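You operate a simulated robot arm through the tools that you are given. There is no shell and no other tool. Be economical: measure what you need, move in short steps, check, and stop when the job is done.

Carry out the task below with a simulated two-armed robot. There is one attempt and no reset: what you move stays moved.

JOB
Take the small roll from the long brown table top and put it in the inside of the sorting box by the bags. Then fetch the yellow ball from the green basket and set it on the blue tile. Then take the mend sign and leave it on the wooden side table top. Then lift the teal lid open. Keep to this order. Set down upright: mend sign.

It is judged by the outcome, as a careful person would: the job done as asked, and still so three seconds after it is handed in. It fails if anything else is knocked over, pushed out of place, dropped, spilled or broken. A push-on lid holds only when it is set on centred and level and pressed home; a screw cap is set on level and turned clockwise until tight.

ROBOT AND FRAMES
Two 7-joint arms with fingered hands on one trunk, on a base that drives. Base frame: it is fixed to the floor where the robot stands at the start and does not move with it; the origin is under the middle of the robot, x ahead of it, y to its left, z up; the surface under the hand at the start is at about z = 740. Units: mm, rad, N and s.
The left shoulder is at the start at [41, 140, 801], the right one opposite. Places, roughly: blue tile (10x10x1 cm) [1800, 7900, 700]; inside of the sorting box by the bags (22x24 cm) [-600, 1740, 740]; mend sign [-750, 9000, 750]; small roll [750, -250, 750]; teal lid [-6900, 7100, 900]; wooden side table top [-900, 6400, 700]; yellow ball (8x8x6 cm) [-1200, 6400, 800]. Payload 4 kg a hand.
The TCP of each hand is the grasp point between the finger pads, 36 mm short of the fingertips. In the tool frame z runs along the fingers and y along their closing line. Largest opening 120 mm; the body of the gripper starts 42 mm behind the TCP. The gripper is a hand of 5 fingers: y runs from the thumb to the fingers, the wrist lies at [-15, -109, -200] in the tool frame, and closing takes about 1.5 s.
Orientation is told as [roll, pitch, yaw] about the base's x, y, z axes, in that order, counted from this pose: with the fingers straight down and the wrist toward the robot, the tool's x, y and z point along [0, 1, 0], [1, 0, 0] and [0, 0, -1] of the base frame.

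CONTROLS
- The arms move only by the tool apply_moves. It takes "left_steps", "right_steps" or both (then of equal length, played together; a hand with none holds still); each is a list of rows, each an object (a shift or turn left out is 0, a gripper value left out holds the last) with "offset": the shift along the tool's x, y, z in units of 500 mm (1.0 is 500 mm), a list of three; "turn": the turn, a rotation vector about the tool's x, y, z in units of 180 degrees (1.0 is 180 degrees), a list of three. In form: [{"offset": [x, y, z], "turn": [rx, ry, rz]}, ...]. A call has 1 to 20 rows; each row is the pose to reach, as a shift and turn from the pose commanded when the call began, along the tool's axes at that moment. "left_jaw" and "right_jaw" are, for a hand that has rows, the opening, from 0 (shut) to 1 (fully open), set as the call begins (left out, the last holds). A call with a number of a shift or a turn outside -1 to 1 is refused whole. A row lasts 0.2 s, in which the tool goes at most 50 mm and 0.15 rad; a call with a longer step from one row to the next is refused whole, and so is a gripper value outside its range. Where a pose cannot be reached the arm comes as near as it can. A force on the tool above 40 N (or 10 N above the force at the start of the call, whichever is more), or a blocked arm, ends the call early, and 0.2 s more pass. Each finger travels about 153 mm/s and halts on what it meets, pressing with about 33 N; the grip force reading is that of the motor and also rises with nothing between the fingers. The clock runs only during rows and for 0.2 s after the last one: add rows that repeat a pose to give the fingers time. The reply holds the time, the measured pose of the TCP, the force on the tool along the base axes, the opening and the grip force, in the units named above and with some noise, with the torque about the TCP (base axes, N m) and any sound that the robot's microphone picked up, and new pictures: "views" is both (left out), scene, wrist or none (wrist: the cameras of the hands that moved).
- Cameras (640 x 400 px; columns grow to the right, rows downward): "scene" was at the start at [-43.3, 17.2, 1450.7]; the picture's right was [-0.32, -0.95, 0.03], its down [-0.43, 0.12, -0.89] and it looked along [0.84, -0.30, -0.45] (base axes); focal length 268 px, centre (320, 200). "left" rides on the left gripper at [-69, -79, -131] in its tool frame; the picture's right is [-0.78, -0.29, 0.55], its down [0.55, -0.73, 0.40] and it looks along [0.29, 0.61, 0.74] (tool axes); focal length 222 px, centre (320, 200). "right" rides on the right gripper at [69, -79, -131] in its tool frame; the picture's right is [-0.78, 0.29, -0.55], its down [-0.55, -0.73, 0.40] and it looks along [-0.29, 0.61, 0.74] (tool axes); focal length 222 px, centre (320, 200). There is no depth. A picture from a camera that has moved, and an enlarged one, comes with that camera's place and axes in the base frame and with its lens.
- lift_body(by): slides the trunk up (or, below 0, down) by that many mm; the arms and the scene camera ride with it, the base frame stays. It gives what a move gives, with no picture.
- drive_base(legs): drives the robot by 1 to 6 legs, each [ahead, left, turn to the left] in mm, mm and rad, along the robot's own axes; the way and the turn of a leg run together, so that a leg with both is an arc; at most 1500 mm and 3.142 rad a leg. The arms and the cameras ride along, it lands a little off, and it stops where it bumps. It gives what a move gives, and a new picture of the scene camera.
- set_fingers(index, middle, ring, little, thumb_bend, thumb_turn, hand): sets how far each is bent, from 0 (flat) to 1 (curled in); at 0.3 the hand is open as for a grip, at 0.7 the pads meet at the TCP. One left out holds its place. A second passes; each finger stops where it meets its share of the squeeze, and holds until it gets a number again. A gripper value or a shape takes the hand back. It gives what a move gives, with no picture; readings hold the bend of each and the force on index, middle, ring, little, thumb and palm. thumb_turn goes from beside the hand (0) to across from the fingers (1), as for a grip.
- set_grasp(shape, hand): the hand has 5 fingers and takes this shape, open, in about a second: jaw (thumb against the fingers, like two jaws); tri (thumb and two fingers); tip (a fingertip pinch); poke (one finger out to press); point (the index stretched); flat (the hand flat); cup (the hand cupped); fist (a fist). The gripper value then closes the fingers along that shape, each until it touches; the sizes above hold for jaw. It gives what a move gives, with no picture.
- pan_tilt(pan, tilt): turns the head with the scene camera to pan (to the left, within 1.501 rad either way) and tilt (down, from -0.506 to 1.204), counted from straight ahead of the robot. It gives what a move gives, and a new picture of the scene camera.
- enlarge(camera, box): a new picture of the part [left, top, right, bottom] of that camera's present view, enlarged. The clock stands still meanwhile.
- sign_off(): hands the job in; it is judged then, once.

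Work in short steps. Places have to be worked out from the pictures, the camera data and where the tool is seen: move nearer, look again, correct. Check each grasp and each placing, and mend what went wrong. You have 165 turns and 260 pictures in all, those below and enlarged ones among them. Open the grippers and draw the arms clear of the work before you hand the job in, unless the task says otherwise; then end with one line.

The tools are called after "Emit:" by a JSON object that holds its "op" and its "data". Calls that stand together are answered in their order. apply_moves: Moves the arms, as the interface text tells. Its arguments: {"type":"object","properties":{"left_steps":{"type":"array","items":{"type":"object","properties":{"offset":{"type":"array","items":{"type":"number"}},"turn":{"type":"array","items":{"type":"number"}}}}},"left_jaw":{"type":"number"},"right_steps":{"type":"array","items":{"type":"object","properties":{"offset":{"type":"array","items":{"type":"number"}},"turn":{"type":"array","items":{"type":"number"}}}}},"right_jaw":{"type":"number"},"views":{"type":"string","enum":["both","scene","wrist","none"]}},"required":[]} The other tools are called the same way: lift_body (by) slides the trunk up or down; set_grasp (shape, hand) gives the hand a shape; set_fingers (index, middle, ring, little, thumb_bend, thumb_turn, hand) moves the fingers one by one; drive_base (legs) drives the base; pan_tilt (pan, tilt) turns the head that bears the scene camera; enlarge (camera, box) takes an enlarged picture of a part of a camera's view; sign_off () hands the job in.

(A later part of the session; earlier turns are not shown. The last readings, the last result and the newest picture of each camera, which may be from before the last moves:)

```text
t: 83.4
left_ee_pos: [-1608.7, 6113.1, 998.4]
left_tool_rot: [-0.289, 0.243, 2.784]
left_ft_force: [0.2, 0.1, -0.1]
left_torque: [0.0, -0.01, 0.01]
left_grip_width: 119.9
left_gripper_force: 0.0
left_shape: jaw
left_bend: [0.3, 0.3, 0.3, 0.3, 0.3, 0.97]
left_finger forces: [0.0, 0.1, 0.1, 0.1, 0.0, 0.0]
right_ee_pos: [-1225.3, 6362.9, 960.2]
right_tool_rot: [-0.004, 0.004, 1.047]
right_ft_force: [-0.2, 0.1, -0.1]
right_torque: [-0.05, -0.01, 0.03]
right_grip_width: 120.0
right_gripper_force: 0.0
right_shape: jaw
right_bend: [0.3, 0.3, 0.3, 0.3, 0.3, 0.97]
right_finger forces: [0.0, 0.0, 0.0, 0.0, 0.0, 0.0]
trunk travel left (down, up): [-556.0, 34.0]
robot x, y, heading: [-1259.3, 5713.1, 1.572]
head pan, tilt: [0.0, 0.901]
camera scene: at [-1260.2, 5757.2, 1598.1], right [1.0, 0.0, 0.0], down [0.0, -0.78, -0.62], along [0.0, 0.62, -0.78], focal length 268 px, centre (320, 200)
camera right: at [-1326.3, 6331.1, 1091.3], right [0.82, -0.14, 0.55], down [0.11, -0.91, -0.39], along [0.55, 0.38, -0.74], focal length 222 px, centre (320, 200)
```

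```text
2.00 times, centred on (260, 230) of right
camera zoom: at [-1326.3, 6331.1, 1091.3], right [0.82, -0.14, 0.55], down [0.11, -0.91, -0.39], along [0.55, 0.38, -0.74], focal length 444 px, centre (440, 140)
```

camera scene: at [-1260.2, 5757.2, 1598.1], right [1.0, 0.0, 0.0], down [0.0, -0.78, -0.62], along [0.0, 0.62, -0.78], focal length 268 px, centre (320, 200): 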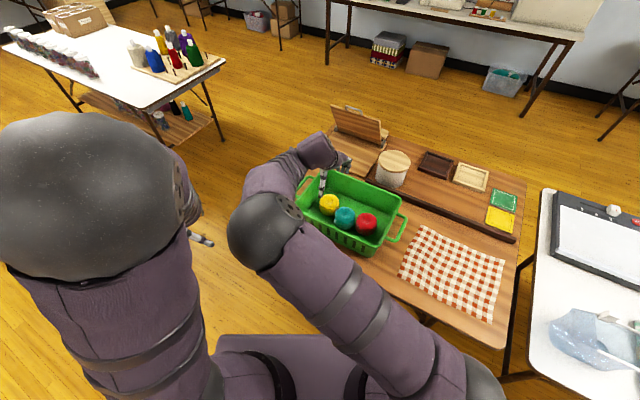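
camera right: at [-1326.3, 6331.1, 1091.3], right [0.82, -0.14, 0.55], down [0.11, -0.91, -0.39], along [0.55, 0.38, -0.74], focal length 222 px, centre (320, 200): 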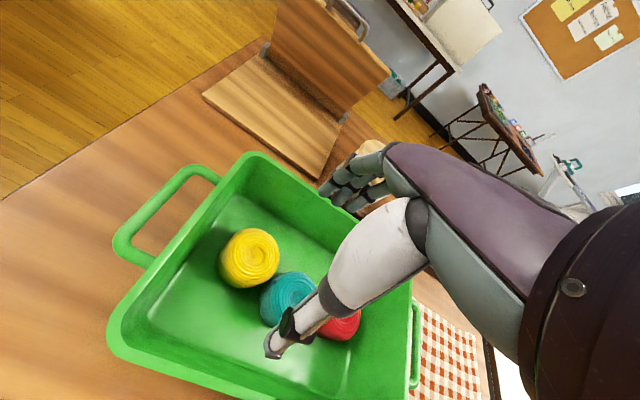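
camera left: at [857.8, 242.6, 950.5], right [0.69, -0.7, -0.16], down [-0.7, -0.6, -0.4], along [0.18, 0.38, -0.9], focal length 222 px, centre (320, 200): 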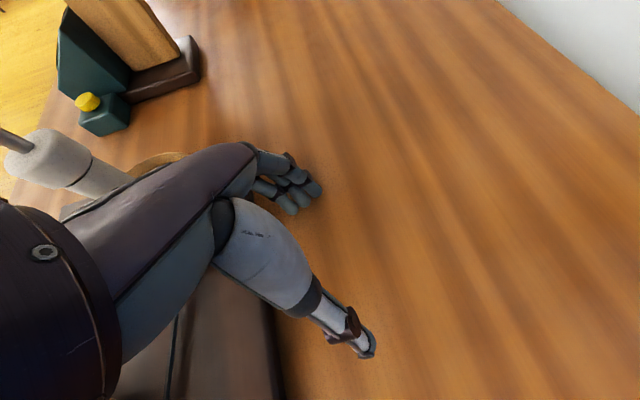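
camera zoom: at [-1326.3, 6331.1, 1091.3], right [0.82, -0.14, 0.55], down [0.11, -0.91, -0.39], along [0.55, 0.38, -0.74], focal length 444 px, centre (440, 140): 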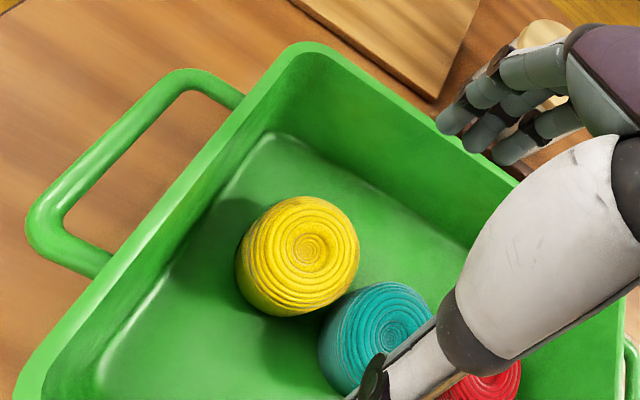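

The ball's top centre is at [-1223,6394,785], so its centre is at z≈755. I shift over it, narrow the hand slightly and descend part way.

Emit:
{"op": "apply_moves", "data": {"right_steps": [{"offset": [0.026, 0.063, 0.03]}, {"offset": [0.026, 0.063, 0.1]}, {"offset": [0.026, 0.063, 0.18]}, {"offset": [0.026, 0.063, 0.22]}, {"offset": [0.026, 0.063, 0.22]}], "right_jaw": 0.88}}

Emit:
{"op": "enlarge", "data": {"camera": "scene", "box": [260, 130, 420, 230]}}

```text
t: 84.6
left_ee_pos: [-1609.2, 6113.8, 998.5]
left_tool_rot: [-0.29, 0.244, 2.783]
left_ft_force: [-0.1, -0.1, -0.5]
left_torque: [0.0, 0.0, -0.01]
left_grip_width: 119.8
left_gripper_force: 0.0
left_shape: jaw
left_bend: [0.3, 0.3, 0.3, 0.3, 0.3, 0.97]
left_finger forces: [0.0, 0.0, 0.1, 0.1, 0.0, 0.0]
right_ee_pos: [-1221.6, 6395.0, 849.4]
right_tool_rot: [0.0, 0.004, 1.051]
right_ft_force: [0.1, -0.1, -0.2]
right_torque: [-0.02, 0.0, 0.01]
right_grip_width: 106.1
right_gripper_force: 0.0
right_shape: jaw
right_bend: [0.31, 0.33, 0.32, 0.37, 0.34, 0.98]
right_finger forces: [0.1, 0.0, 0.0, 0.0, 0.0, 0.0]
trunk travel left (down, up): [-556.0, 34.0]
robot x, y, heading: [-1261.4, 5711.5, 1.571]
head pan, tilt: [0.0, 0.901]
camera scene: at [-1260.2, 5758.0, 1598.1], right [1.0, 0.0, 0.0], down [0.0, -0.78, -0.62], along [0.0, 0.62, -0.78], focal length 268 px, centre (320, 200)
camera right: at [-1322.0, 6363.2, 980.3], right [0.83, -0.14, 0.55], down [0.11, -0.91, -0.39], along [0.55, 0.39, -0.74], focal length 222 px, centre (320, 200)
```

scene: 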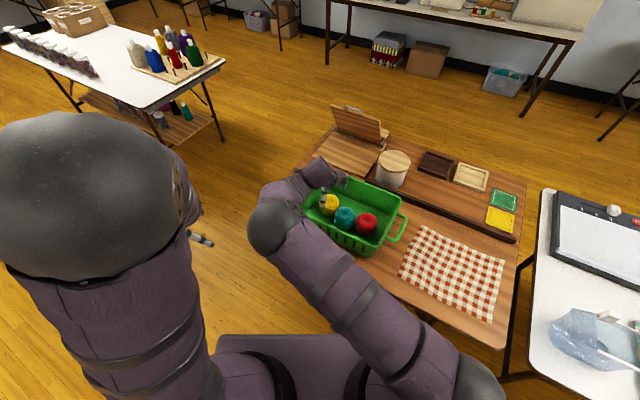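
right: 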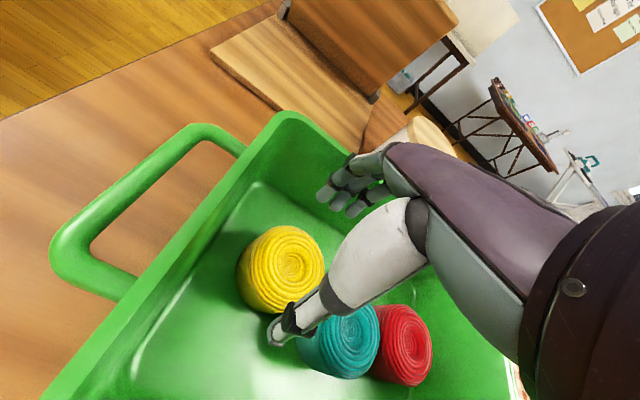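

```text
4.00 times, centred on (340, 180) of scene
camera zoom: at [-1260.2, 5758.0, 1598.1], right [1.0, 0.0, 0.0], down [0.0, -0.78, -0.62], along [0.0, 0.62, -0.78], focal length 1072 px, centre (240, 280)
```

zoom: 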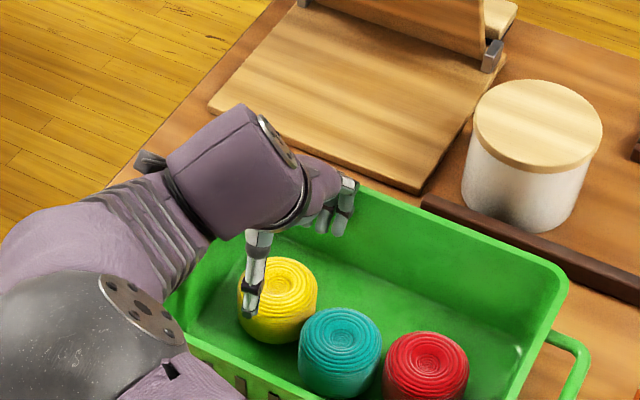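

Ball at about [-1218,6397] lies between thumb and fingers. I descend the last 80 mm.

Emit:
{"op": "apply_moves", "data": {"right_steps": [{"offset": [-0.002, 0.006, 0.05]}, {"offset": [-0.002, 0.008, 0.1]}, {"offset": [-0.002, 0.008, 0.14]}, {"offset": [-0.002, 0.008, 0.158]}, {"offset": [-0.002, 0.008, 0.158]}], "views": "wrist"}}

Emit:
{"op": "enlarge", "data": {"camera": "scene", "box": [260, 130, 420, 230]}}

```text
t: 85.8
left_ee_pos: [-1610.3, 6112.7, 997.7]
left_tool_rot: [-0.288, 0.242, 2.783]
left_ft_force: [0.2, -0.2, 0.8]
left_torque: [0.0, 0.03, 0.03]
left_grip_width: 120.0
left_gripper_force: 0.0
left_shape: jaw
left_bend: [0.3, 0.3, 0.3, 0.3, 0.3, 0.97]
left_finger forces: [0.0, 0.0, 0.1, 0.0, 0.0, 0.1]
right_ee_pos: [-1218.8, 6403.3, 778.7]
right_tool_rot: [0.006, -0.01, 1.055]
right_ft_force: [0.7, -4.9, 17.6]
right_torque: [0.73, -0.59, -0.21]
right_grip_width: 103.9
right_gripper_force: 0.2
right_shape: jaw
right_bend: [0.3, 0.32, 0.32, 0.37, 0.33, 0.98]
right_finger forces: [6.7, 11.9, 0.1, 0.0, 1.0, 0.0]
trunk travel left (down, up): [-556.0, 34.0]
robot x, y, heading: [-1262.1, 5713.7, 1.573]
head pan, tilt: [0.0, 0.901]
stopped in row 5 (right hand): the force on the tool passed its limit at 43 N (the readings are from after the stop); the commanded pose is now the measured one
camera right: at [-1318.5, 6367.8, 909.5], right [0.83, -0.14, 0.55], down [0.11, -0.91, -0.41], along [0.55, 0.4, -0.73], focal length 222 px, centre (320, 200)
```

right: 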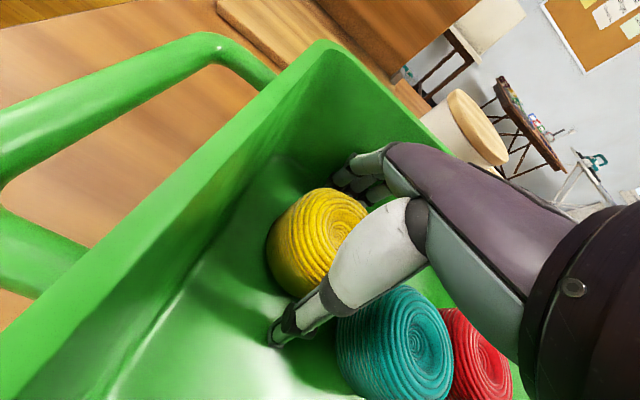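

```text
4.00 times, centred on (340, 180) of scene
camera zoom: at [-1260.4, 5756.0, 1598.1], right [1.0, 0.0, 0.0], down [0.0, -0.78, -0.62], along [0.0, 0.62, -0.78], focal length 1072 px, centre (240, 280)
```

zoom: 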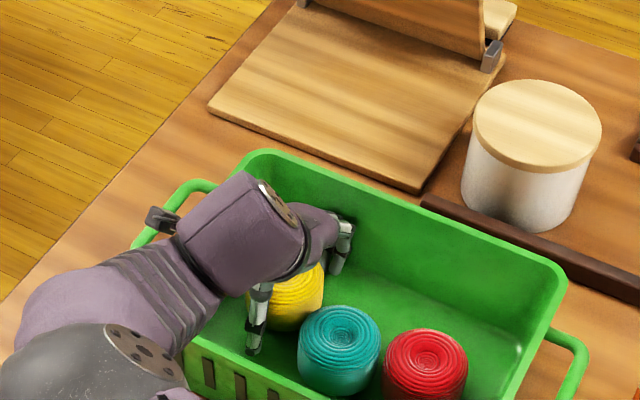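

The fingertips touch the basket floor, ball well between. I raise 4 mm and close.

Emit:
{"op": "apply_moves", "data": {"right_steps": [{"offset": [0, 0, -0.008]}, {"offset": [0, 0, -0.008]}, {"offset": [0, 0, -0.008]}, {"offset": [0, 0, -0.008]}, {"offset": [0, 0, -0.008]}, {"offset": [0, 0, -0.008]}, {"offset": [0, 0, -0.008]}], "right_jaw": 0, "views": "wrist"}}

```text
t: 87.3
left_ee_pos: [-1609.9, 6113.7, 999.9]
left_tool_rot: [-0.289, 0.244, 2.786]
left_ft_force: [-0.6, 0.1, 0.9]
left_torque: [0.01, 0.01, 0.01]
left_grip_width: 119.8
left_gripper_force: 0.2
left_shape: jaw
left_bend: [0.3, 0.3, 0.3, 0.3, 0.3, 0.97]
left_finger forces: [0.0, 0.0, 0.1, 0.0, 0.1, 0.1]
right_ee_pos: [-1218.1, 6401.4, 780.9]
right_tool_rot: [0.003, -0.007, 1.051]
right_ft_force: [-3.5, -1.2, 16.9]
right_torque: [-0.16, 0.21, 0.02]
right_grip_width: 69.7
right_gripper_force: 33.4
right_shape: jaw
right_bend: [0.39, 0.43, 0.45, 0.69, 0.48, 1.0]
right_finger forces: [19.9, 10.1, 0.0, 0.1, 37.1, 0.0]
trunk travel left (down, up): [-556.0, 34.0]
robot x, y, heading: [-1258.5, 5712.4, 1.576]
head pan, tilt: [0.0, 0.901]
camera right: at [-1318.3, 6367.2, 911.0], right [0.83, -0.14, 0.55], down [0.11, -0.91, -0.4], along [0.55, 0.4, -0.73], focal length 222 px, centre (320, 200)
```

right: 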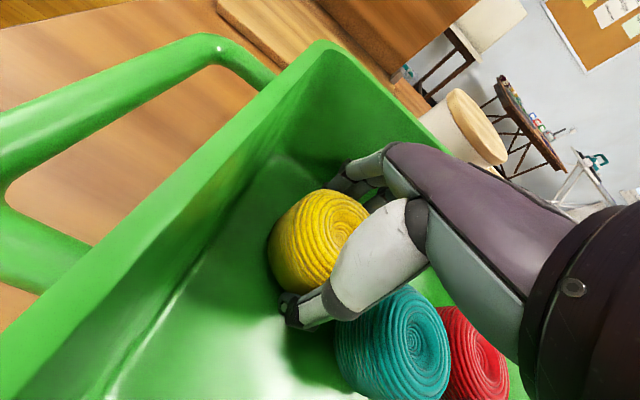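

Gripped (70 mm wide, 33 N). I lift slowly.

Emit:
{"op": "apply_moves", "data": {"right_steps": [{"offset": [0, 0, -0.03]}, {"offset": [0, 0, -0.06]}, {"offset": [0, 0, -0.1]}, {"offset": [0, 0, -0.16]}, {"offset": [0, 0, -0.24]}, {"offset": [0, 0, -0.32]}, {"offset": [0, 0, -0.4]}, {"offset": [0, 0, -0.4]}], "views": "both"}}

```text
t: 89.2
left_ee_pos: [-1609.7, 6114.1, 998.0]
left_tool_rot: [-0.289, 0.243, 2.783]
left_ft_force: [0.8, 0.3, 0.0]
left_torque: [0.01, 0.01, -0.01]
left_grip_width: 120.0
left_gripper_force: 0.1
left_shape: jaw
left_bend: [0.3, 0.3, 0.3, 0.3, 0.3, 0.97]
left_finger forces: [0.1, 0.0, 0.0, 0.1, 0.0, 0.0]
right_ee_pos: [-1219.9, 6400.9, 978.4]
right_tool_rot: [0.001, -0.006, 1.051]
right_ft_force: [-0.4, 1.4, 0.1]
right_torque: [0.02, 0.01, 0.03]
right_grip_width: 69.6
right_gripper_force: 32.7
right_shape: jaw
right_bend: [0.39, 0.43, 0.45, 0.69, 0.48, 1.0]
right_finger forces: [17.4, 10.8, 0.3, 0.0, 28.9, 0.0]
trunk travel left (down, up): [-556.0, 34.0]
robot x, y, heading: [-1258.0, 5713.8, 1.573]
head pan, tilt: [0.0, 0.901]
camera scene: at [-1260.3, 5758.2, 1598.0], right [1.0, 0.0, 0.0], down [0.0, -0.78, -0.62], along [0.0, 0.62, -0.78], focal length 268 px, centre (320, 200)
camera right: at [-1319.5, 6365.9, 1109.6], right [0.83, -0.14, 0.55], down [0.11, -0.91, -0.4], along [0.55, 0.39, -0.73], focal length 222 px, centre (320, 200)
```

scene: 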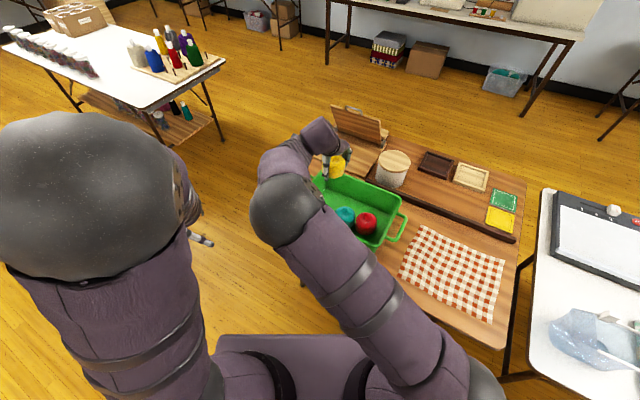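
right: 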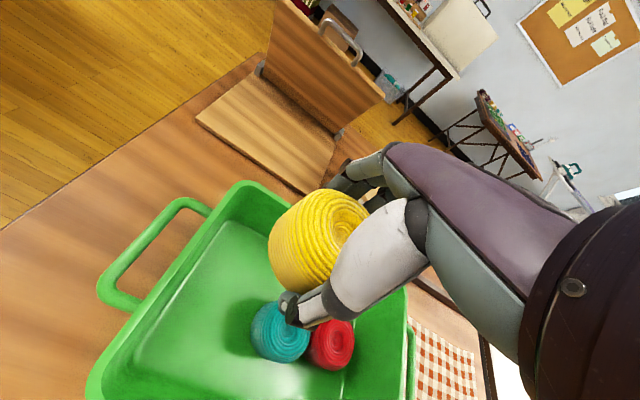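

The ball is held. I bring the hand in, then drive around the south and east side of the white table toward the tile table.

Emit:
{"op": "apply_moves", "data": {"right_steps": [{"offset": [-0.068, -0.044, -0.01]}, {"offset": [-0.135, -0.088, -0.02]}, {"offset": [-0.203, -0.131, -0.03]}, {"offset": [-0.27, -0.175, -0.04]}, {"offset": [-0.338, -0.219, -0.05]}, {"offset": [-0.405, -0.263, -0.06]}, {"offset": [-0.473, -0.306, -0.06]}, {"offset": [-0.53, -0.345, -0.06]}], "views": "none"}}

Emit:
{"op": "drive_base", "data": {"legs": [[-900, 0, 0], [-500, -1400, 0], [300, -1400, 0], [1400, 0, 0]]}}

```text
t: 91.0
left_ee_pos: [-1608.7, 6114.4, 998.2]
left_tool_rot: [-0.29, 0.245, 2.784]
left_ft_force: [-0.1, 0.3, 0.1]
left_torque: [0.0, -0.01, -0.01]
left_grip_width: 119.8
left_gripper_force: 0.0
left_shape: jaw
left_bend: [0.3, 0.3, 0.3, 0.3, 0.3, 0.97]
left_finger forces: [0.0, 0.0, 0.0, 0.0, 0.0, 0.0]
right_ee_pos: [-1072.5, 6117.1, 1006.5]
right_tool_rot: [0.003, -0.005, 1.052]
right_ft_force: [-0.1, 0.2, -0.2]
right_torque: [0.0, 0.0, 0.0]
right_grip_width: 69.5
right_gripper_force: 33.1
right_shape: jaw
right_bend: [0.39, 0.43, 0.45, 0.69, 0.48, 1.0]
right_finger forces: [17.3, 10.6, 0.4, 0.0, 28.8, 0.0]
trunk travel left (down, up): [-556.0, 34.0]
robot x, y, heading: [-1261.2, 5714.0, 1.575]
head pan, tilt: [0.0, 0.901]
```

```text
t: 116.0
left_ee_pos: [1165.3, 6422.7, 998.4]
left_tool_rot: [-0.288, 0.243, 2.791]
left_ft_force: [-0.2, 0.6, -0.8]
left_torque: [0.0, 0.0, -0.03]
left_grip_width: 120.1
left_gripper_force: 0.0
left_shape: jaw
left_bend: [0.3, 0.3, 0.3, 0.3, 0.3, 0.97]
left_finger forces: [0.0, 0.0, 0.0, 0.0, 0.0, 0.0]
right_ee_pos: [1700.0, 6432.5, 1007.7]
right_tool_rot: [0.002, -0.004, 1.056]
right_ft_force: [-0.1, -0.5, -0.3]
right_torque: [0.0, 0.01, -0.01]
right_grip_width: 69.7
right_gripper_force: 33.1
right_shape: jaw
right_bend: [0.39, 0.43, 0.45, 0.69, 0.48, 1.0]
right_finger forces: [17.3, 10.7, 0.5, 0.0, 28.7, 0.0]
trunk travel left (down, up): [-556.0, 34.0]
robot x, y, heading: [1518.0, 6028.1, 1.574]
head pan, tilt: [0.0, 0.901]
camera scene: at [1515.5, 6069.3, 1598.0], right [1.0, 0.01, 0.0], down [0.01, -0.78, -0.62], along [0.0, 0.62, -0.78], focal length 268 px, centre (320, 200)
```

scene: 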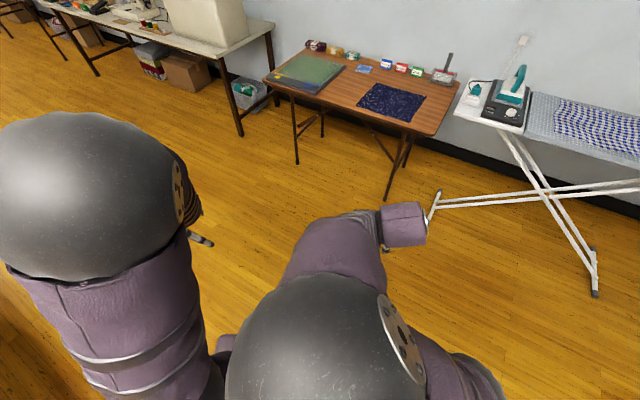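

The blue tile appears at pixel (363,69). I zoom in.

Emit:
{"op": "enlarge", "data": {"camera": "scene", "box": [250, 20, 490, 170]}}

```text
2.67 times, centred on (370, 95) of scene
camera zoom: at [1515.5, 6069.3, 1598.0], right [1.0, 0.01, 0.0], down [0.01, -0.78, -0.62], along [0.0, 0.62, -0.78], focal length 714 px, centre (187, 480)
```

zoom: 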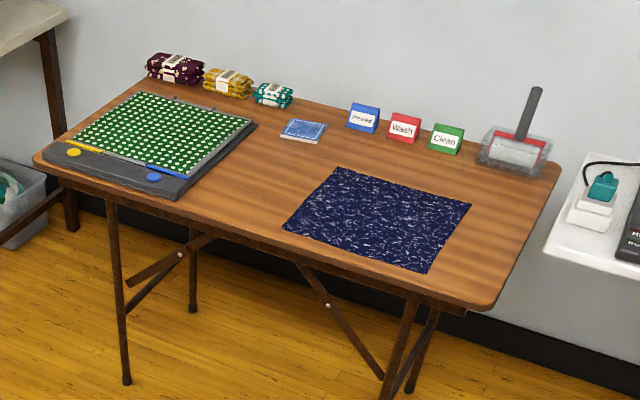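

The tile is at about [1809,7943] on a table whose front edge runs at -31°. I drive to about [1380,7219] and turn to heading 1.2.

Emit:
{"op": "drive_base", "data": {"legs": [[1191, 134, 0], [0, 0, -0.37]]}}

Emit:
{"op": "enlarge", "data": {"camera": "right", "box": [0, 0, 640, 399]}}

```text
t: 123.2
left_ee_pos: [1189.2, 7705.9, 998.9]
left_tool_rot: [-0.288, 0.244, 2.424]
left_ft_force: [0.4, -0.1, -0.1]
left_torque: [0.03, 0.01, -0.02]
left_grip_width: 119.6
left_gripper_force: 0.1
left_shape: jaw
left_bend: [0.3, 0.3, 0.3, 0.3, 0.3, 0.97]
left_finger forces: [0.0, 0.1, 0.1, 0.0, 0.0, 0.0]
right_ee_pos: [1693.7, 7522.0, 1006.4]
right_tool_rot: [0.003, -0.004, 0.694]
right_ft_force: [0.5, 0.2, -0.3]
right_torque: [-0.01, -0.02, 0.0]
right_grip_width: 69.6
right_gripper_force: 33.6
right_shape: jaw
right_bend: [0.39, 0.43, 0.45, 0.69, 0.49, 1.0]
right_finger forces: [17.2, 10.7, 0.4, 0.1, 28.7, 0.0]
trunk travel left (down, up): [-556.0, 34.0]
robot x, y, heading: [1374.3, 7207.0, 1.215]
head pan, tilt: [0.0, 0.901]
camera scene: at [1392.2, 7248.7, 1598.0], right [0.94, -0.35, 0.0], down [-0.27, -0.73, -0.62], along [0.22, 0.58, -0.78], focal length 268 px, centre (320, 200)
```

scene: 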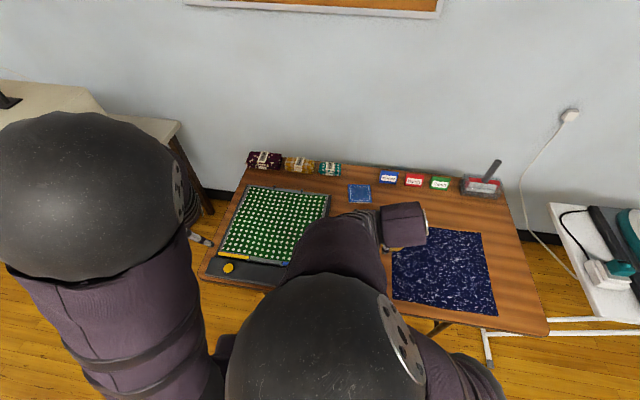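

```text
1.00 times, centred on (320, 200) of right (not enlarged: the box is as wide or as high as the picture)
camera zoom: at [1587.7, 7525.0, 1137.4], right [0.72, -0.42, 0.55], down [-0.21, -0.89, -0.4], along [0.66, 0.17, -0.73], focal length 222 px, centre (320, 200)
```

zoom: 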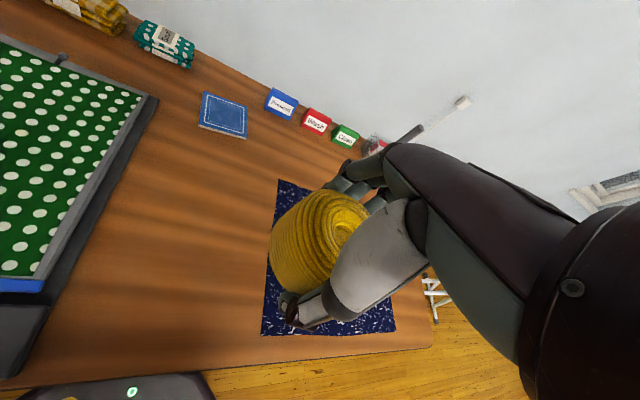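

The tile is at about [1817,7892]. I carry the ball to hover over it at z 900.

Emit:
{"op": "apply_moves", "data": {"right_steps": [{"offset": [0.046, 0.074, 0]}, {"offset": [0.092, 0.147, 0]}, {"offset": [0.137, 0.221, 0.02]}, {"offset": [0.183, 0.295, 0.05]}, {"offset": [0.229, 0.368, 0.08]}, {"offset": [0.275, 0.442, 0.11]}, {"offset": [0.32, 0.516, 0.14]}, {"offset": [0.366, 0.589, 0.18]}, {"offset": [0.412, 0.663, 0.21]}, {"offset": [0.412, 0.663, 0.21]}]}}

Emit:
{"op": "enlarge", "data": {"camera": "scene", "box": [260, 110, 500, 260]}}

```text
t: 125.4
left_ee_pos: [1189.6, 7705.0, 997.8]
left_tool_rot: [-0.29, 0.244, 2.425]
left_ft_force: [-0.5, 0.1, -0.3]
left_torque: [-0.01, 0.02, -0.01]
left_grip_width: 119.9
left_gripper_force: 0.2
left_shape: jaw
left_bend: [0.3, 0.3, 0.3, 0.3, 0.3, 0.97]
left_finger forces: [0.0, 0.0, 0.0, 0.0, 0.1, 0.0]
right_ee_pos: [1814.5, 7894.1, 904.0]
right_tool_rot: [0.001, -0.004, 0.694]
right_ft_force: [-0.2, 0.1, -0.6]
right_torque: [-0.02, 0.01, 0.01]
right_grip_width: 69.5
right_gripper_force: 32.7
right_shape: jaw
right_bend: [0.39, 0.43, 0.46, 0.69, 0.49, 1.0]
right_finger forces: [16.9, 10.1, 2.2, 0.0, 29.4, 0.0]
trunk travel left (down, up): [-556.0, 34.0]
robot x, y, heading: [1372.2, 7204.6, 1.212]
head pan, tilt: [0.0, 0.901]
camera scene: at [1391.4, 7248.4, 1598.1], right [0.94, -0.35, 0.0], down [-0.27, -0.73, -0.62], along [0.22, 0.58, -0.78], focal length 268 px, centre (320, 200)
camera right: at [1709.3, 7896.7, 1034.9], right [0.72, -0.42, 0.55], down [-0.21, -0.89, -0.4], along [0.66, 0.17, -0.73], focal length 222 px, centre (320, 200)
```

scene: 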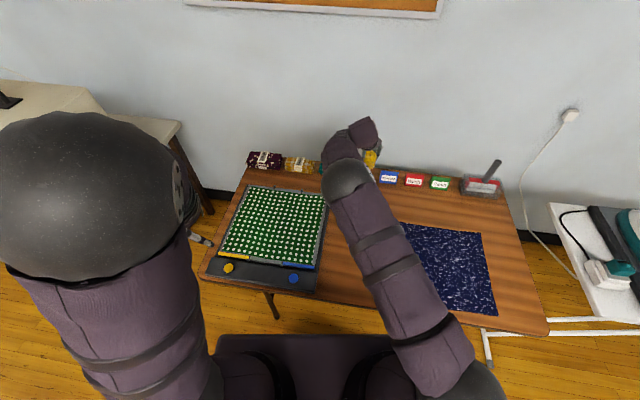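
right: 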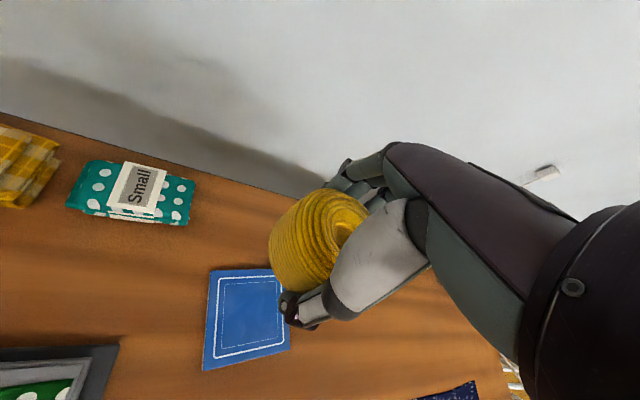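

```text
2.67 times, centred on (380, 185) of scene
camera zoom: at [1391.4, 7248.4, 1598.1], right [0.94, -0.35, 0.0], down [-0.27, -0.73, -0.62], along [0.22, 0.58, -0.78], focal length 714 px, centre (160, 240)
```

zoom: 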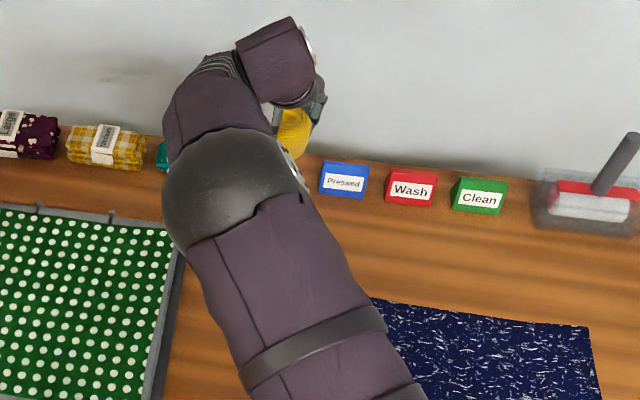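

Three views agree best with tile top z≈735 and centre [1800,7861]. I shift there and lower to z≈805 to check.

Emit:
{"op": "apply_moves", "data": {"right_steps": [{"offset": [-0.02, -0.04, 0.03]}, {"offset": [-0.035, -0.074, 0.09]}, {"offset": [-0.035, -0.074, 0.15]}, {"offset": [-0.035, -0.074, 0.198]}, {"offset": [-0.035, -0.074, 0.198]}], "views": "wrist"}}

Emit:
{"op": "enlarge", "data": {"camera": "scene", "box": [300, 120, 460, 220]}}

```text
t: 126.6
left_ee_pos: [1188.7, 7706.4, 997.1]
left_tool_rot: [-0.289, 0.243, 2.424]
left_ft_force: [-0.3, 0.4, -0.7]
left_torque: [-0.01, -0.01, 0.02]
left_grip_width: 119.6
left_gripper_force: 0.0
left_shape: jaw
left_bend: [0.3, 0.3, 0.3, 0.3, 0.3, 0.97]
left_finger forces: [0.1, 0.0, 0.1, 0.0, 0.0, 0.1]
right_ee_pos: [1799.5, 7856.4, 802.9]
right_tool_rot: [0.002, -0.004, 0.692]
right_ft_force: [0.5, 0.2, 0.0]
right_torque: [-0.03, -0.01, 0.0]
right_grip_width: 69.6
right_gripper_force: 32.6
right_shape: jaw
right_bend: [0.39, 0.43, 0.46, 0.69, 0.49, 1.0]
right_finger forces: [16.9, 10.1, 2.3, 0.1, 29.1, 0.0]
trunk travel left (down, up): [-556.0, 34.0]
robot x, y, heading: [1375.1, 7207.4, 1.215]
head pan, tilt: [0.0, 0.901]
camera right: at [1693.3, 7860.0, 934.0], right [0.72, -0.42, 0.55], down [-0.21, -0.89, -0.4], along [0.66, 0.18, -0.73], focal length 222 px, centre (320, 200)
```

right: 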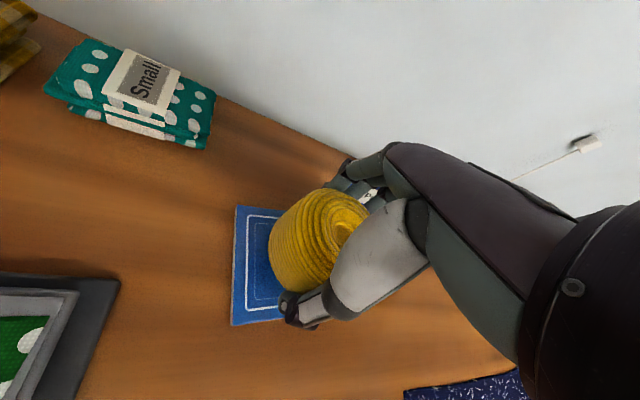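

```text
4.00 times, centred on (380, 170) of scene
camera zoom: at [1391.9, 7248.8, 1598.1], right [0.94, -0.35, 0.0], down [-0.27, -0.73, -0.62], along [0.22, 0.58, -0.78], focal length 1072 px, centre (80, 320)
```

zoom: 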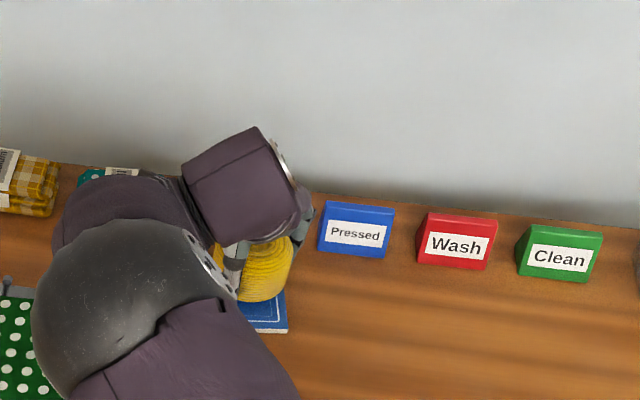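

The tile centre is confirmed at [1801,7861], directly under the ball. I lower slowly to contact.

Emit:
{"op": "apply_moves", "data": {"right_steps": [{"offset": [0, 0, 0.02]}, {"offset": [0, 0, 0.04]}, {"offset": [0, 0, 0.046]}, {"offset": [0, 0, 0.052]}, {"offset": [0, 0, 0.056]}, {"offset": [0, 0, 0.06]}, {"offset": [0, 0, 0.06]}], "views": "wrist"}}

```text
t: 127.7
left_ee_pos: [1189.1, 7704.5, 998.7]
left_tool_rot: [-0.291, 0.243, 2.425]
left_ft_force: [-0.6, 0.1, -0.1]
left_torque: [-0.03, 0.02, -0.02]
left_grip_width: 119.8
left_gripper_force: 0.1
left_shape: jaw
left_bend: [0.3, 0.3, 0.3, 0.3, 0.3, 0.97]
left_finger forces: [0.0, 0.0, 0.0, 0.1, 0.0, 0.0]
right_ee_pos: [1801.9, 7861.2, 786.0]
right_tool_rot: [0.009, -0.02, 0.697]
right_ft_force: [-1.6, -2.5, 16.9]
right_torque: [-0.58, 0.71, 0.04]
right_grip_width: 68.8
right_gripper_force: 33.0
right_shape: jaw
right_bend: [0.4, 0.43, 0.46, 0.69, 0.49, 1.0]
right_finger forces: [15.1, 9.7, 2.2, 0.0, 44.4, 0.1]
trunk travel left (down, up): [-556.0, 34.0]
robot x, y, heading: [1377.9, 7210.8, 1.214]
head pan, tilt: [0.0, 0.901]
stopped in row 5 (right hand): the force on the tool passed its limit at 43 N (the readings are from after the stop); the commanded pose is now the measured one
camera right: at [1694.3, 7861.9, 916.1], right [0.72, -0.43, 0.54], down [-0.21, -0.88, -0.42], along [0.66, 0.19, -0.73], focal length 222 px, centre (320, 200)
```

right: 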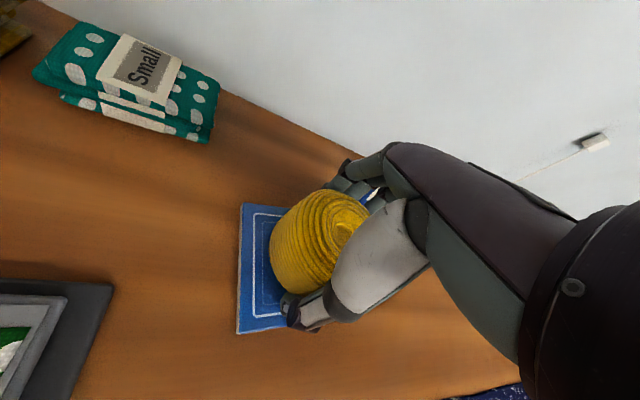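

The ball is in contact on the tile. I ease up 2 mm, open, pause, and withdraw.

Emit:
{"op": "apply_moves", "data": {"right_steps": [{"offset": [0, 0, -0.004]}, {"offset": [0, 0, -0.004]}], "views": "none"}}

Emit:
{"op": "apply_moves", "data": {"right_steps": [{"offset": [0, 0, 0]}, {"offset": [0, 0, 0]}, {"offset": [0, 0, 0]}, {"offset": [0, 0, 0]}, {"offset": [0, 0, 0]}, {"offset": [0, 0, 0]}], "right_jaw": 1, "views": "wrist"}}

```text
t: 128.3
left_ee_pos: [1189.4, 7704.6, 999.2]
left_tool_rot: [-0.289, 0.244, 2.425]
left_ft_force: [0.2, 0.4, 0.2]
left_torque: [-0.01, -0.04, -0.01]
left_grip_width: 119.5
left_gripper_force: 0.1
left_shape: jaw
left_bend: [0.3, 0.3, 0.3, 0.3, 0.3, 0.97]
left_finger forces: [0.0, 0.0, 0.0, 0.1, 0.0, 0.0]
right_ee_pos: [1801.2, 7859.6, 786.1]
right_tool_rot: [0.009, -0.016, 0.697]
right_ft_force: [1.0, 0.6, 13.3]
right_torque: [-0.34, 0.48, 0.01]
right_grip_width: 68.7
right_gripper_force: 32.8
right_shape: jaw
right_bend: [0.4, 0.43, 0.46, 0.69, 0.49, 1.0]
right_finger forces: [17.1, 10.6, 2.1, 0.0, 43.6, 0.0]
trunk travel left (down, up): [-556.0, 34.0]
robot x, y, heading: [1377.8, 7205.7, 1.214]
head pan, tilt: [0.0, 0.901]
```

```text
t: 129.7
left_ee_pos: [1190.0, 7706.0, 998.6]
left_tool_rot: [-0.287, 0.244, 2.425]
left_ft_force: [0.1, 0.6, 0.3]
left_torque: [0.05, 0.01, -0.01]
left_grip_width: 120.0
left_gripper_force: 0.1
left_shape: jaw
left_bend: [0.3, 0.3, 0.3, 0.3, 0.3, 0.97]
left_finger forces: [0.0, 0.0, 0.1, 0.1, 0.0, 0.0]
right_ee_pos: [1801.4, 7860.2, 783.5]
right_tool_rot: [0.009, -0.015, 0.698]
right_ft_force: [0.0, 0.4, 0.3]
right_torque: [0.0, 0.03, 0.01]
right_grip_width: 119.6
right_gripper_force: 0.0
right_shape: jaw
right_bend: [0.3, 0.3, 0.3, 0.3, 0.3, 0.97]
right_finger forces: [0.0, 0.1, 0.0, 0.0, 0.1, 0.1]
trunk travel left (down, up): [-556.0, 34.0]
robot x, y, heading: [1378.6, 7207.2, 1.21]
head pan, tilt: [0.0, 0.901]
camera right: at [1694.7, 7861.4, 914.9], right [0.72, -0.42, 0.55], down [-0.21, -0.89, -0.41], along [0.66, 0.18, -0.73], focal length 222 px, centre (320, 200)
```

right: 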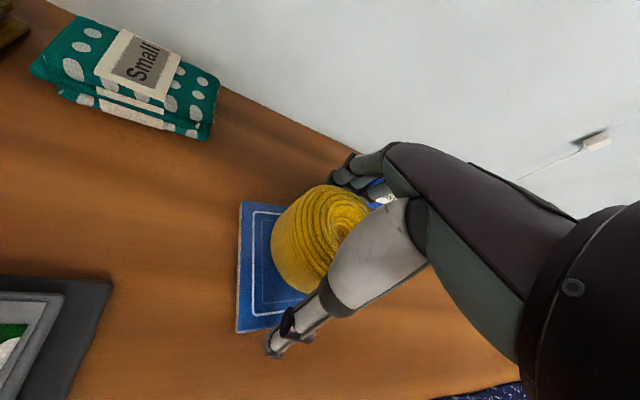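

Released. I withdraw straight up.

Emit:
{"op": "apply_moves", "data": {"right_steps": [{"offset": [0, 0, -0.06]}, {"offset": [0, 0, -0.14]}, {"offset": [0, 0, -0.23]}, {"offset": [0, 0, -0.32]}, {"offset": [0, 0, -0.4]}, {"offset": [0, 0, -0.44]}], "views": "wrist"}}

```text
t: 131.1
left_ee_pos: [1189.1, 7705.3, 996.9]
left_tool_rot: [-0.288, 0.246, 2.425]
left_ft_force: [-0.2, -0.3, -0.2]
left_torque: [-0.01, 0.02, -0.02]
left_grip_width: 119.6
left_gripper_force: 0.1
left_shape: jaw
left_bend: [0.3, 0.3, 0.3, 0.3, 0.3, 0.97]
left_finger forces: [0.0, 0.0, 0.0, 0.0, 0.0, 0.0]
right_ee_pos: [1800.6, 7856.8, 1004.2]
right_tool_rot: [0.008, -0.013, 0.694]
right_ft_force: [0.6, 0.5, 0.2]
right_torque: [0.0, -0.01, 0.0]
right_grip_width: 119.9
right_gripper_force: 0.1
right_shape: jaw
right_bend: [0.3, 0.3, 0.3, 0.3, 0.3, 0.97]
right_finger forces: [0.0, 0.0, 0.0, 0.0, 0.1, 0.1]
trunk travel left (down, up): [-556.0, 34.0]
robot x, y, heading: [1373.9, 7208.1, 1.216]
head pan, tilt: [0.0, 0.901]
camera right: at [1695.0, 7858.2, 1135.3], right [0.72, -0.42, 0.55], down [-0.21, -0.89, -0.41], along [0.66, 0.18, -0.73], focal length 222 px, centre (320, 200)
```

right: 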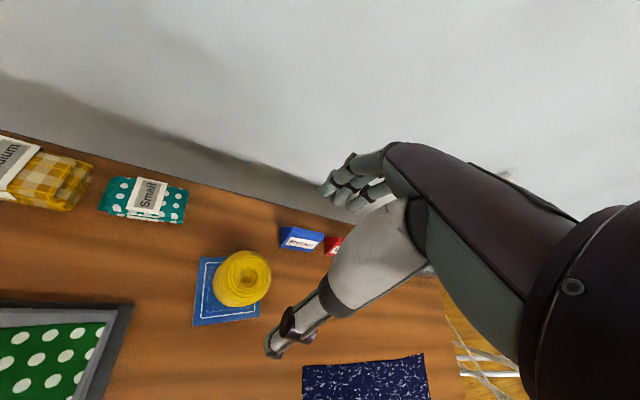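

Emit:
{"op": "enlarge", "data": {"camera": "right", "box": [150, 220, 310, 340]}}

```text
3.33 times, centred on (230, 280) of right
camera zoom: at [1695.0, 7858.2, 1135.3], right [0.72, -0.42, 0.55], down [-0.21, -0.89, -0.41], along [0.66, 0.18, -0.73], focal length 740 px, centre (620, -67)
```

zoom: 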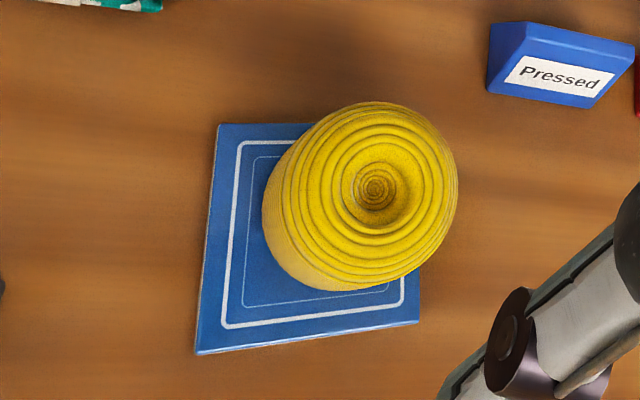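

The ball is within ~7 mm of the tile's centre. I draw the arm in and drive along the back tables toward the mend sign.

Emit:
{"op": "apply_moves", "data": {"right_steps": [{"offset": [-0.047, -0.074, 0]}, {"offset": [-0.095, -0.149, 0]}, {"offset": [-0.142, -0.223, 0]}, {"offset": [-0.189, -0.297, 0]}, {"offset": [-0.236, -0.371, 0]}, {"offset": [-0.284, -0.446, 0]}, {"offset": [-0.331, -0.52, 0]}, {"offset": [-0.375, -0.59, 0]}], "views": "none"}}

Emit:
{"op": "drive_base", "data": {"legs": [[-499, 747, 0], [185, 1082, 0]]}}

Emit:
{"op": "pan_tilt", "data": {"pan": 0.2, "tilt": 0.5}}

```text
t: 132.9
left_ee_pos: [1190.0, 7704.6, 998.3]
left_tool_rot: [-0.289, 0.245, 2.425]
left_ft_force: [-0.2, 0.3, 0.3]
left_torque: [-0.01, -0.05, -0.02]
left_grip_width: 119.8
left_gripper_force: 0.0
left_shape: jaw
left_bend: [0.3, 0.3, 0.3, 0.3, 0.3, 0.97]
left_finger forces: [0.0, 0.1, 0.0, 0.0, 0.0, 0.1]
right_ee_pos: [1694.8, 7522.4, 998.9]
right_tool_rot: [0.006, -0.014, 0.695]
right_ft_force: [-0.4, -0.5, 0.1]
right_torque: [-0.04, 0.03, -0.02]
right_grip_width: 119.9
right_gripper_force: 0.0
right_shape: jaw
right_bend: [0.3, 0.3, 0.3, 0.3, 0.3, 0.97]
right_finger forces: [0.0, 0.0, 0.0, 0.0, 0.1, 0.0]
trunk travel left (down, up): [-556.0, 34.0]
robot x, y, heading: [1372.4, 7206.8, 1.214]
head pan, tilt: [0.0, 0.901]
```

```text
t: 142.9
left_ee_pos: [-604.2, 8101.5, 998.5]
left_tool_rot: [-0.289, 0.245, 2.391]
left_ft_force: [-0.3, -0.2, -0.6]
left_torque: [0.04, 0.0, 0.05]
left_grip_width: 119.9
left_gripper_force: 0.0
left_shape: jaw
left_bend: [0.3, 0.3, 0.3, 0.3, 0.3, 0.97]
left_finger forces: [0.1, 0.1, 0.0, 0.1, 0.0, 0.0]
right_ee_pos: [-105.1, 7903.9, 999.4]
right_tool_rot: [0.007, -0.015, 0.662]
right_ft_force: [1.2, -0.2, -0.2]
right_torque: [0.0, -0.01, 0.02]
right_grip_width: 119.9
right_gripper_force: 0.0
right_shape: jaw
right_bend: [0.3, 0.3, 0.3, 0.3, 0.3, 0.97]
right_finger forces: [0.1, 0.0, 0.0, 0.0, 0.0, 0.0]
trunk travel left (down, up): [-556.0, 34.0]
robot x, y, heading: [-431.2, 7598.3, 1.178]
head pan, tilt: [0.0, 0.901]
camera scene: at [-417.2, 7639.6, 1598.0], right [0.92, -0.38, 0.0], down [-0.3, -0.72, -0.62], along [0.24, 0.57, -0.78], focal length 268 px, centre (320, 200)
```

scene: 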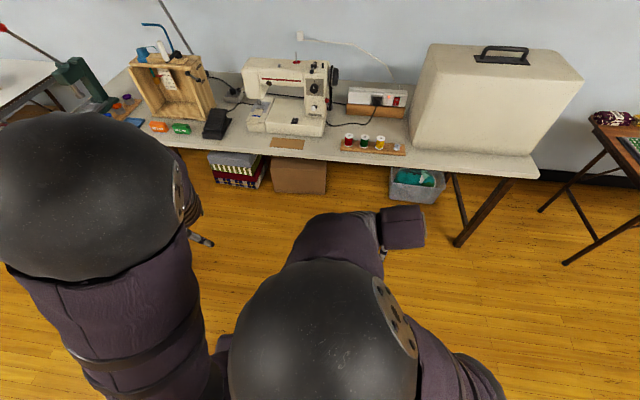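

```text
t: 143.8
left_ee_pos: [-603.9, 8102.3, 998.0]
left_tool_rot: [-0.288, 0.246, 2.391]
left_ft_force: [-1.0, 0.3, 1.4]
left_torque: [0.03, 0.01, -0.02]
left_grip_width: 119.8
left_gripper_force: 0.1
left_shape: jaw
left_bend: [0.3, 0.3, 0.3, 0.3, 0.3, 0.97]
left_finger forces: [0.1, 0.0, 0.1, 0.1, 0.0, 0.1]
right_ee_pos: [-104.9, 7905.1, 998.9]
right_tool_rot: [0.007, -0.014, 0.662]
right_ft_force: [-0.8, 0.4, 0.5]
right_torque: [-0.02, 0.01, -0.02]
right_grip_width: 120.0
right_gripper_force: 0.1
right_shape: jaw
right_bend: [0.3, 0.3, 0.3, 0.3, 0.3, 0.97]
right_finger forces: [0.1, 0.1, 0.0, 0.0, 0.0, 0.0]
trunk travel left (down, up): [-556.0, 34.0]
robot x, y, heading: [-434.5, 7599.2, 1.18]
head pan, tilt: [0.201, 0.499]
camera scene: at [-428.4, 7658.9, 1631.8], right [0.98, -0.19, 0.0], down [-0.09, -0.47, -0.88], along [0.17, 0.86, -0.48], focal length 268 px, centre (320, 200)
```

scene: 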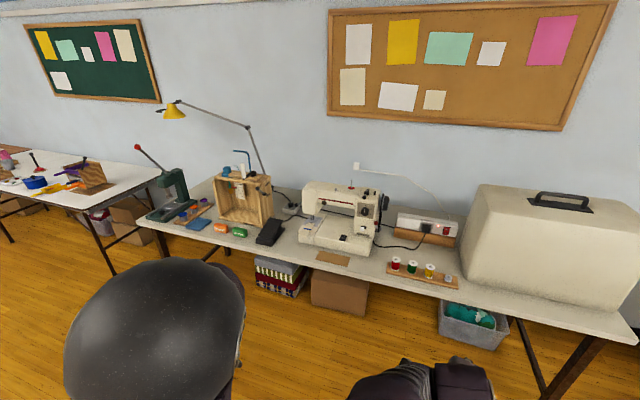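

The predicted place is at the orange piece at pixel (221,229). I zoom.

Emit:
{"op": "enlarge", "data": {"camera": "scene", "box": [170, 190, 290, 265]}}

```text
5.33 times, centred on (230, 228) of scene
camera zoom: at [-428.4, 7658.9, 1631.8], right [0.98, -0.19, 0.0], down [-0.09, -0.47, -0.88], along [0.17, 0.86, -0.48], focal length 1429 px, centre (800, 53)
```

zoom: 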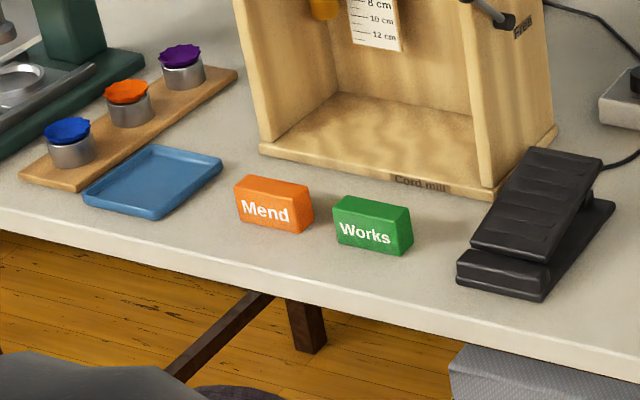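

The orange "Mend" block is at about [-735,9001], 66 mm from the table's edge, with a wooden mill 100 mm behind. I drive to about [-1041,8485].

Emit:
{"op": "drive_base", "data": {"legs": [[588, 899, 0]]}}

Emit:
{"op": "pan_tilt", "data": {"pan": -0.2, "tilt": 0.9}}

Emit:
{"op": "enlarge", "data": {"camera": "right", "box": [0, 0, 640, 399]}}

```text
t: 149.3
left_ee_pos: [-1194.4, 8994.7, 997.9]
left_tool_rot: [-0.288, 0.244, 2.379]
left_ft_force: [-0.9, -0.4, -0.6]
left_torque: [0.02, -0.01, 0.04]
left_grip_width: 119.8
left_gripper_force: 0.0
left_shape: jaw
left_bend: [0.3, 0.3, 0.3, 0.3, 0.3, 0.97]
left_finger forces: [0.1, 0.1, 0.0, 0.0, 0.0, 0.1]
right_ee_pos: [-697.0, 8789.3, 999.5]
right_tool_rot: [0.006, -0.013, 0.649]
right_ft_force: [-0.7, -1.1, -0.4]
right_torque: [0.02, 0.0, -0.03]
right_grip_width: 119.6
right_gripper_force: 0.0
right_shape: jaw
right_bend: [0.3, 0.3, 0.3, 0.3, 0.3, 0.97]
right_finger forces: [0.1, 0.0, 0.0, 0.0, 0.1, 0.0]
trunk travel left (down, up): [-556.0, 34.0]
robot x, y, heading: [-1030.5, 8486.6, 1.164]
head pan, tilt: [0.201, 0.499]
camera scene: at [-1023.6, 8548.2, 1631.9], right [0.98, -0.2, 0.0], down [-0.1, -0.47, -0.88], along [0.18, 0.86, -0.48], focal length 268 px, centre (320, 200)
```

scene: 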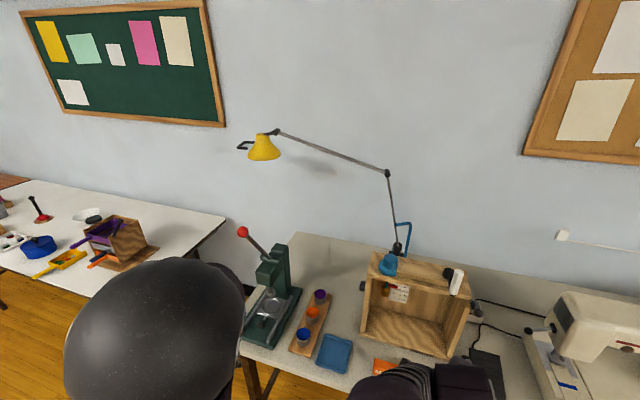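

```text
t: 150.1
left_ee_pos: [-1193.7, 8992.7, 997.7]
left_tool_rot: [-0.287, 0.244, 2.378]
left_ft_force: [0.2, -0.1, 0.0]
left_torque: [0.01, 0.01, 0.0]
left_grip_width: 119.9
left_gripper_force: 0.1
left_shape: jaw
left_bend: [0.3, 0.3, 0.3, 0.3, 0.3, 0.97]
left_finger forces: [0.1, 0.0, 0.0, 0.0, 0.0, 0.1]
right_ee_pos: [-696.9, 8788.9, 998.9]
right_tool_rot: [0.007, -0.014, 0.65]
right_ft_force: [0.0, -0.3, -0.3]
right_torque: [-0.05, 0.04, -0.02]
right_grip_width: 119.8
right_gripper_force: 0.1
right_shape: jaw
right_bend: [0.3, 0.3, 0.3, 0.3, 0.3, 0.97]
right_finger forces: [0.0, 0.0, 0.1, 0.0, 0.1, 0.0]
trunk travel left (down, up): [-556.0, 34.0]
robot x, y, heading: [-1028.3, 8485.8, 1.17]
head pan, tilt: [-0.201, 0.901]
camera scene: at [-998.8, 8520.9, 1598.1], right [0.82, -0.57, 0.0], down [-0.44, -0.65, -0.62], along [0.35, 0.51, -0.78], focal length 268 px, centre (320, 200)
```

scene: 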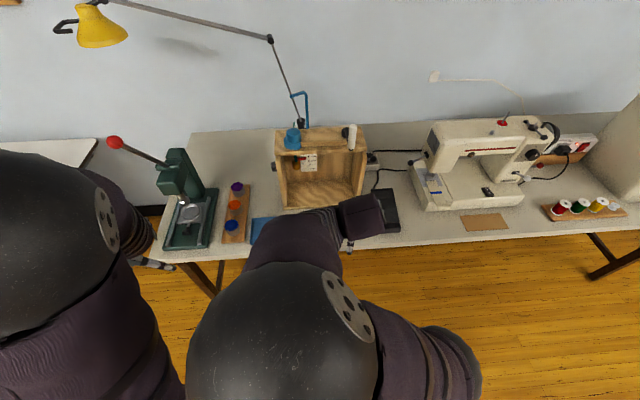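

```text
1.00 times, centred on (320, 200) of right (not enlarged: the box is as wide or as high as the picture)
camera zoom: at [-803.1, 8795.8, 1129.5], right [0.7, -0.46, 0.55], down [-0.25, -0.88, -0.41], along [0.67, 0.15, -0.73], focal length 222 px, centre (320, 200)
```

zoom: 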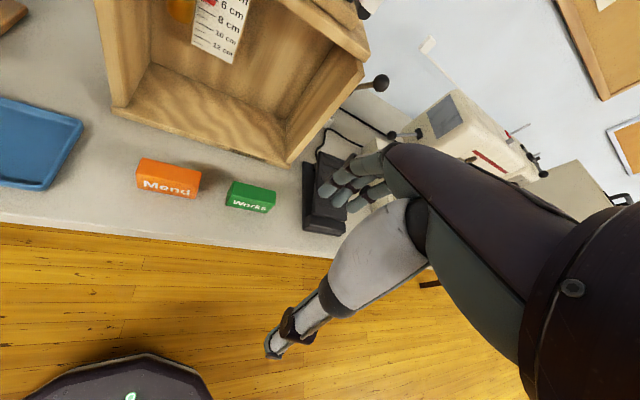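

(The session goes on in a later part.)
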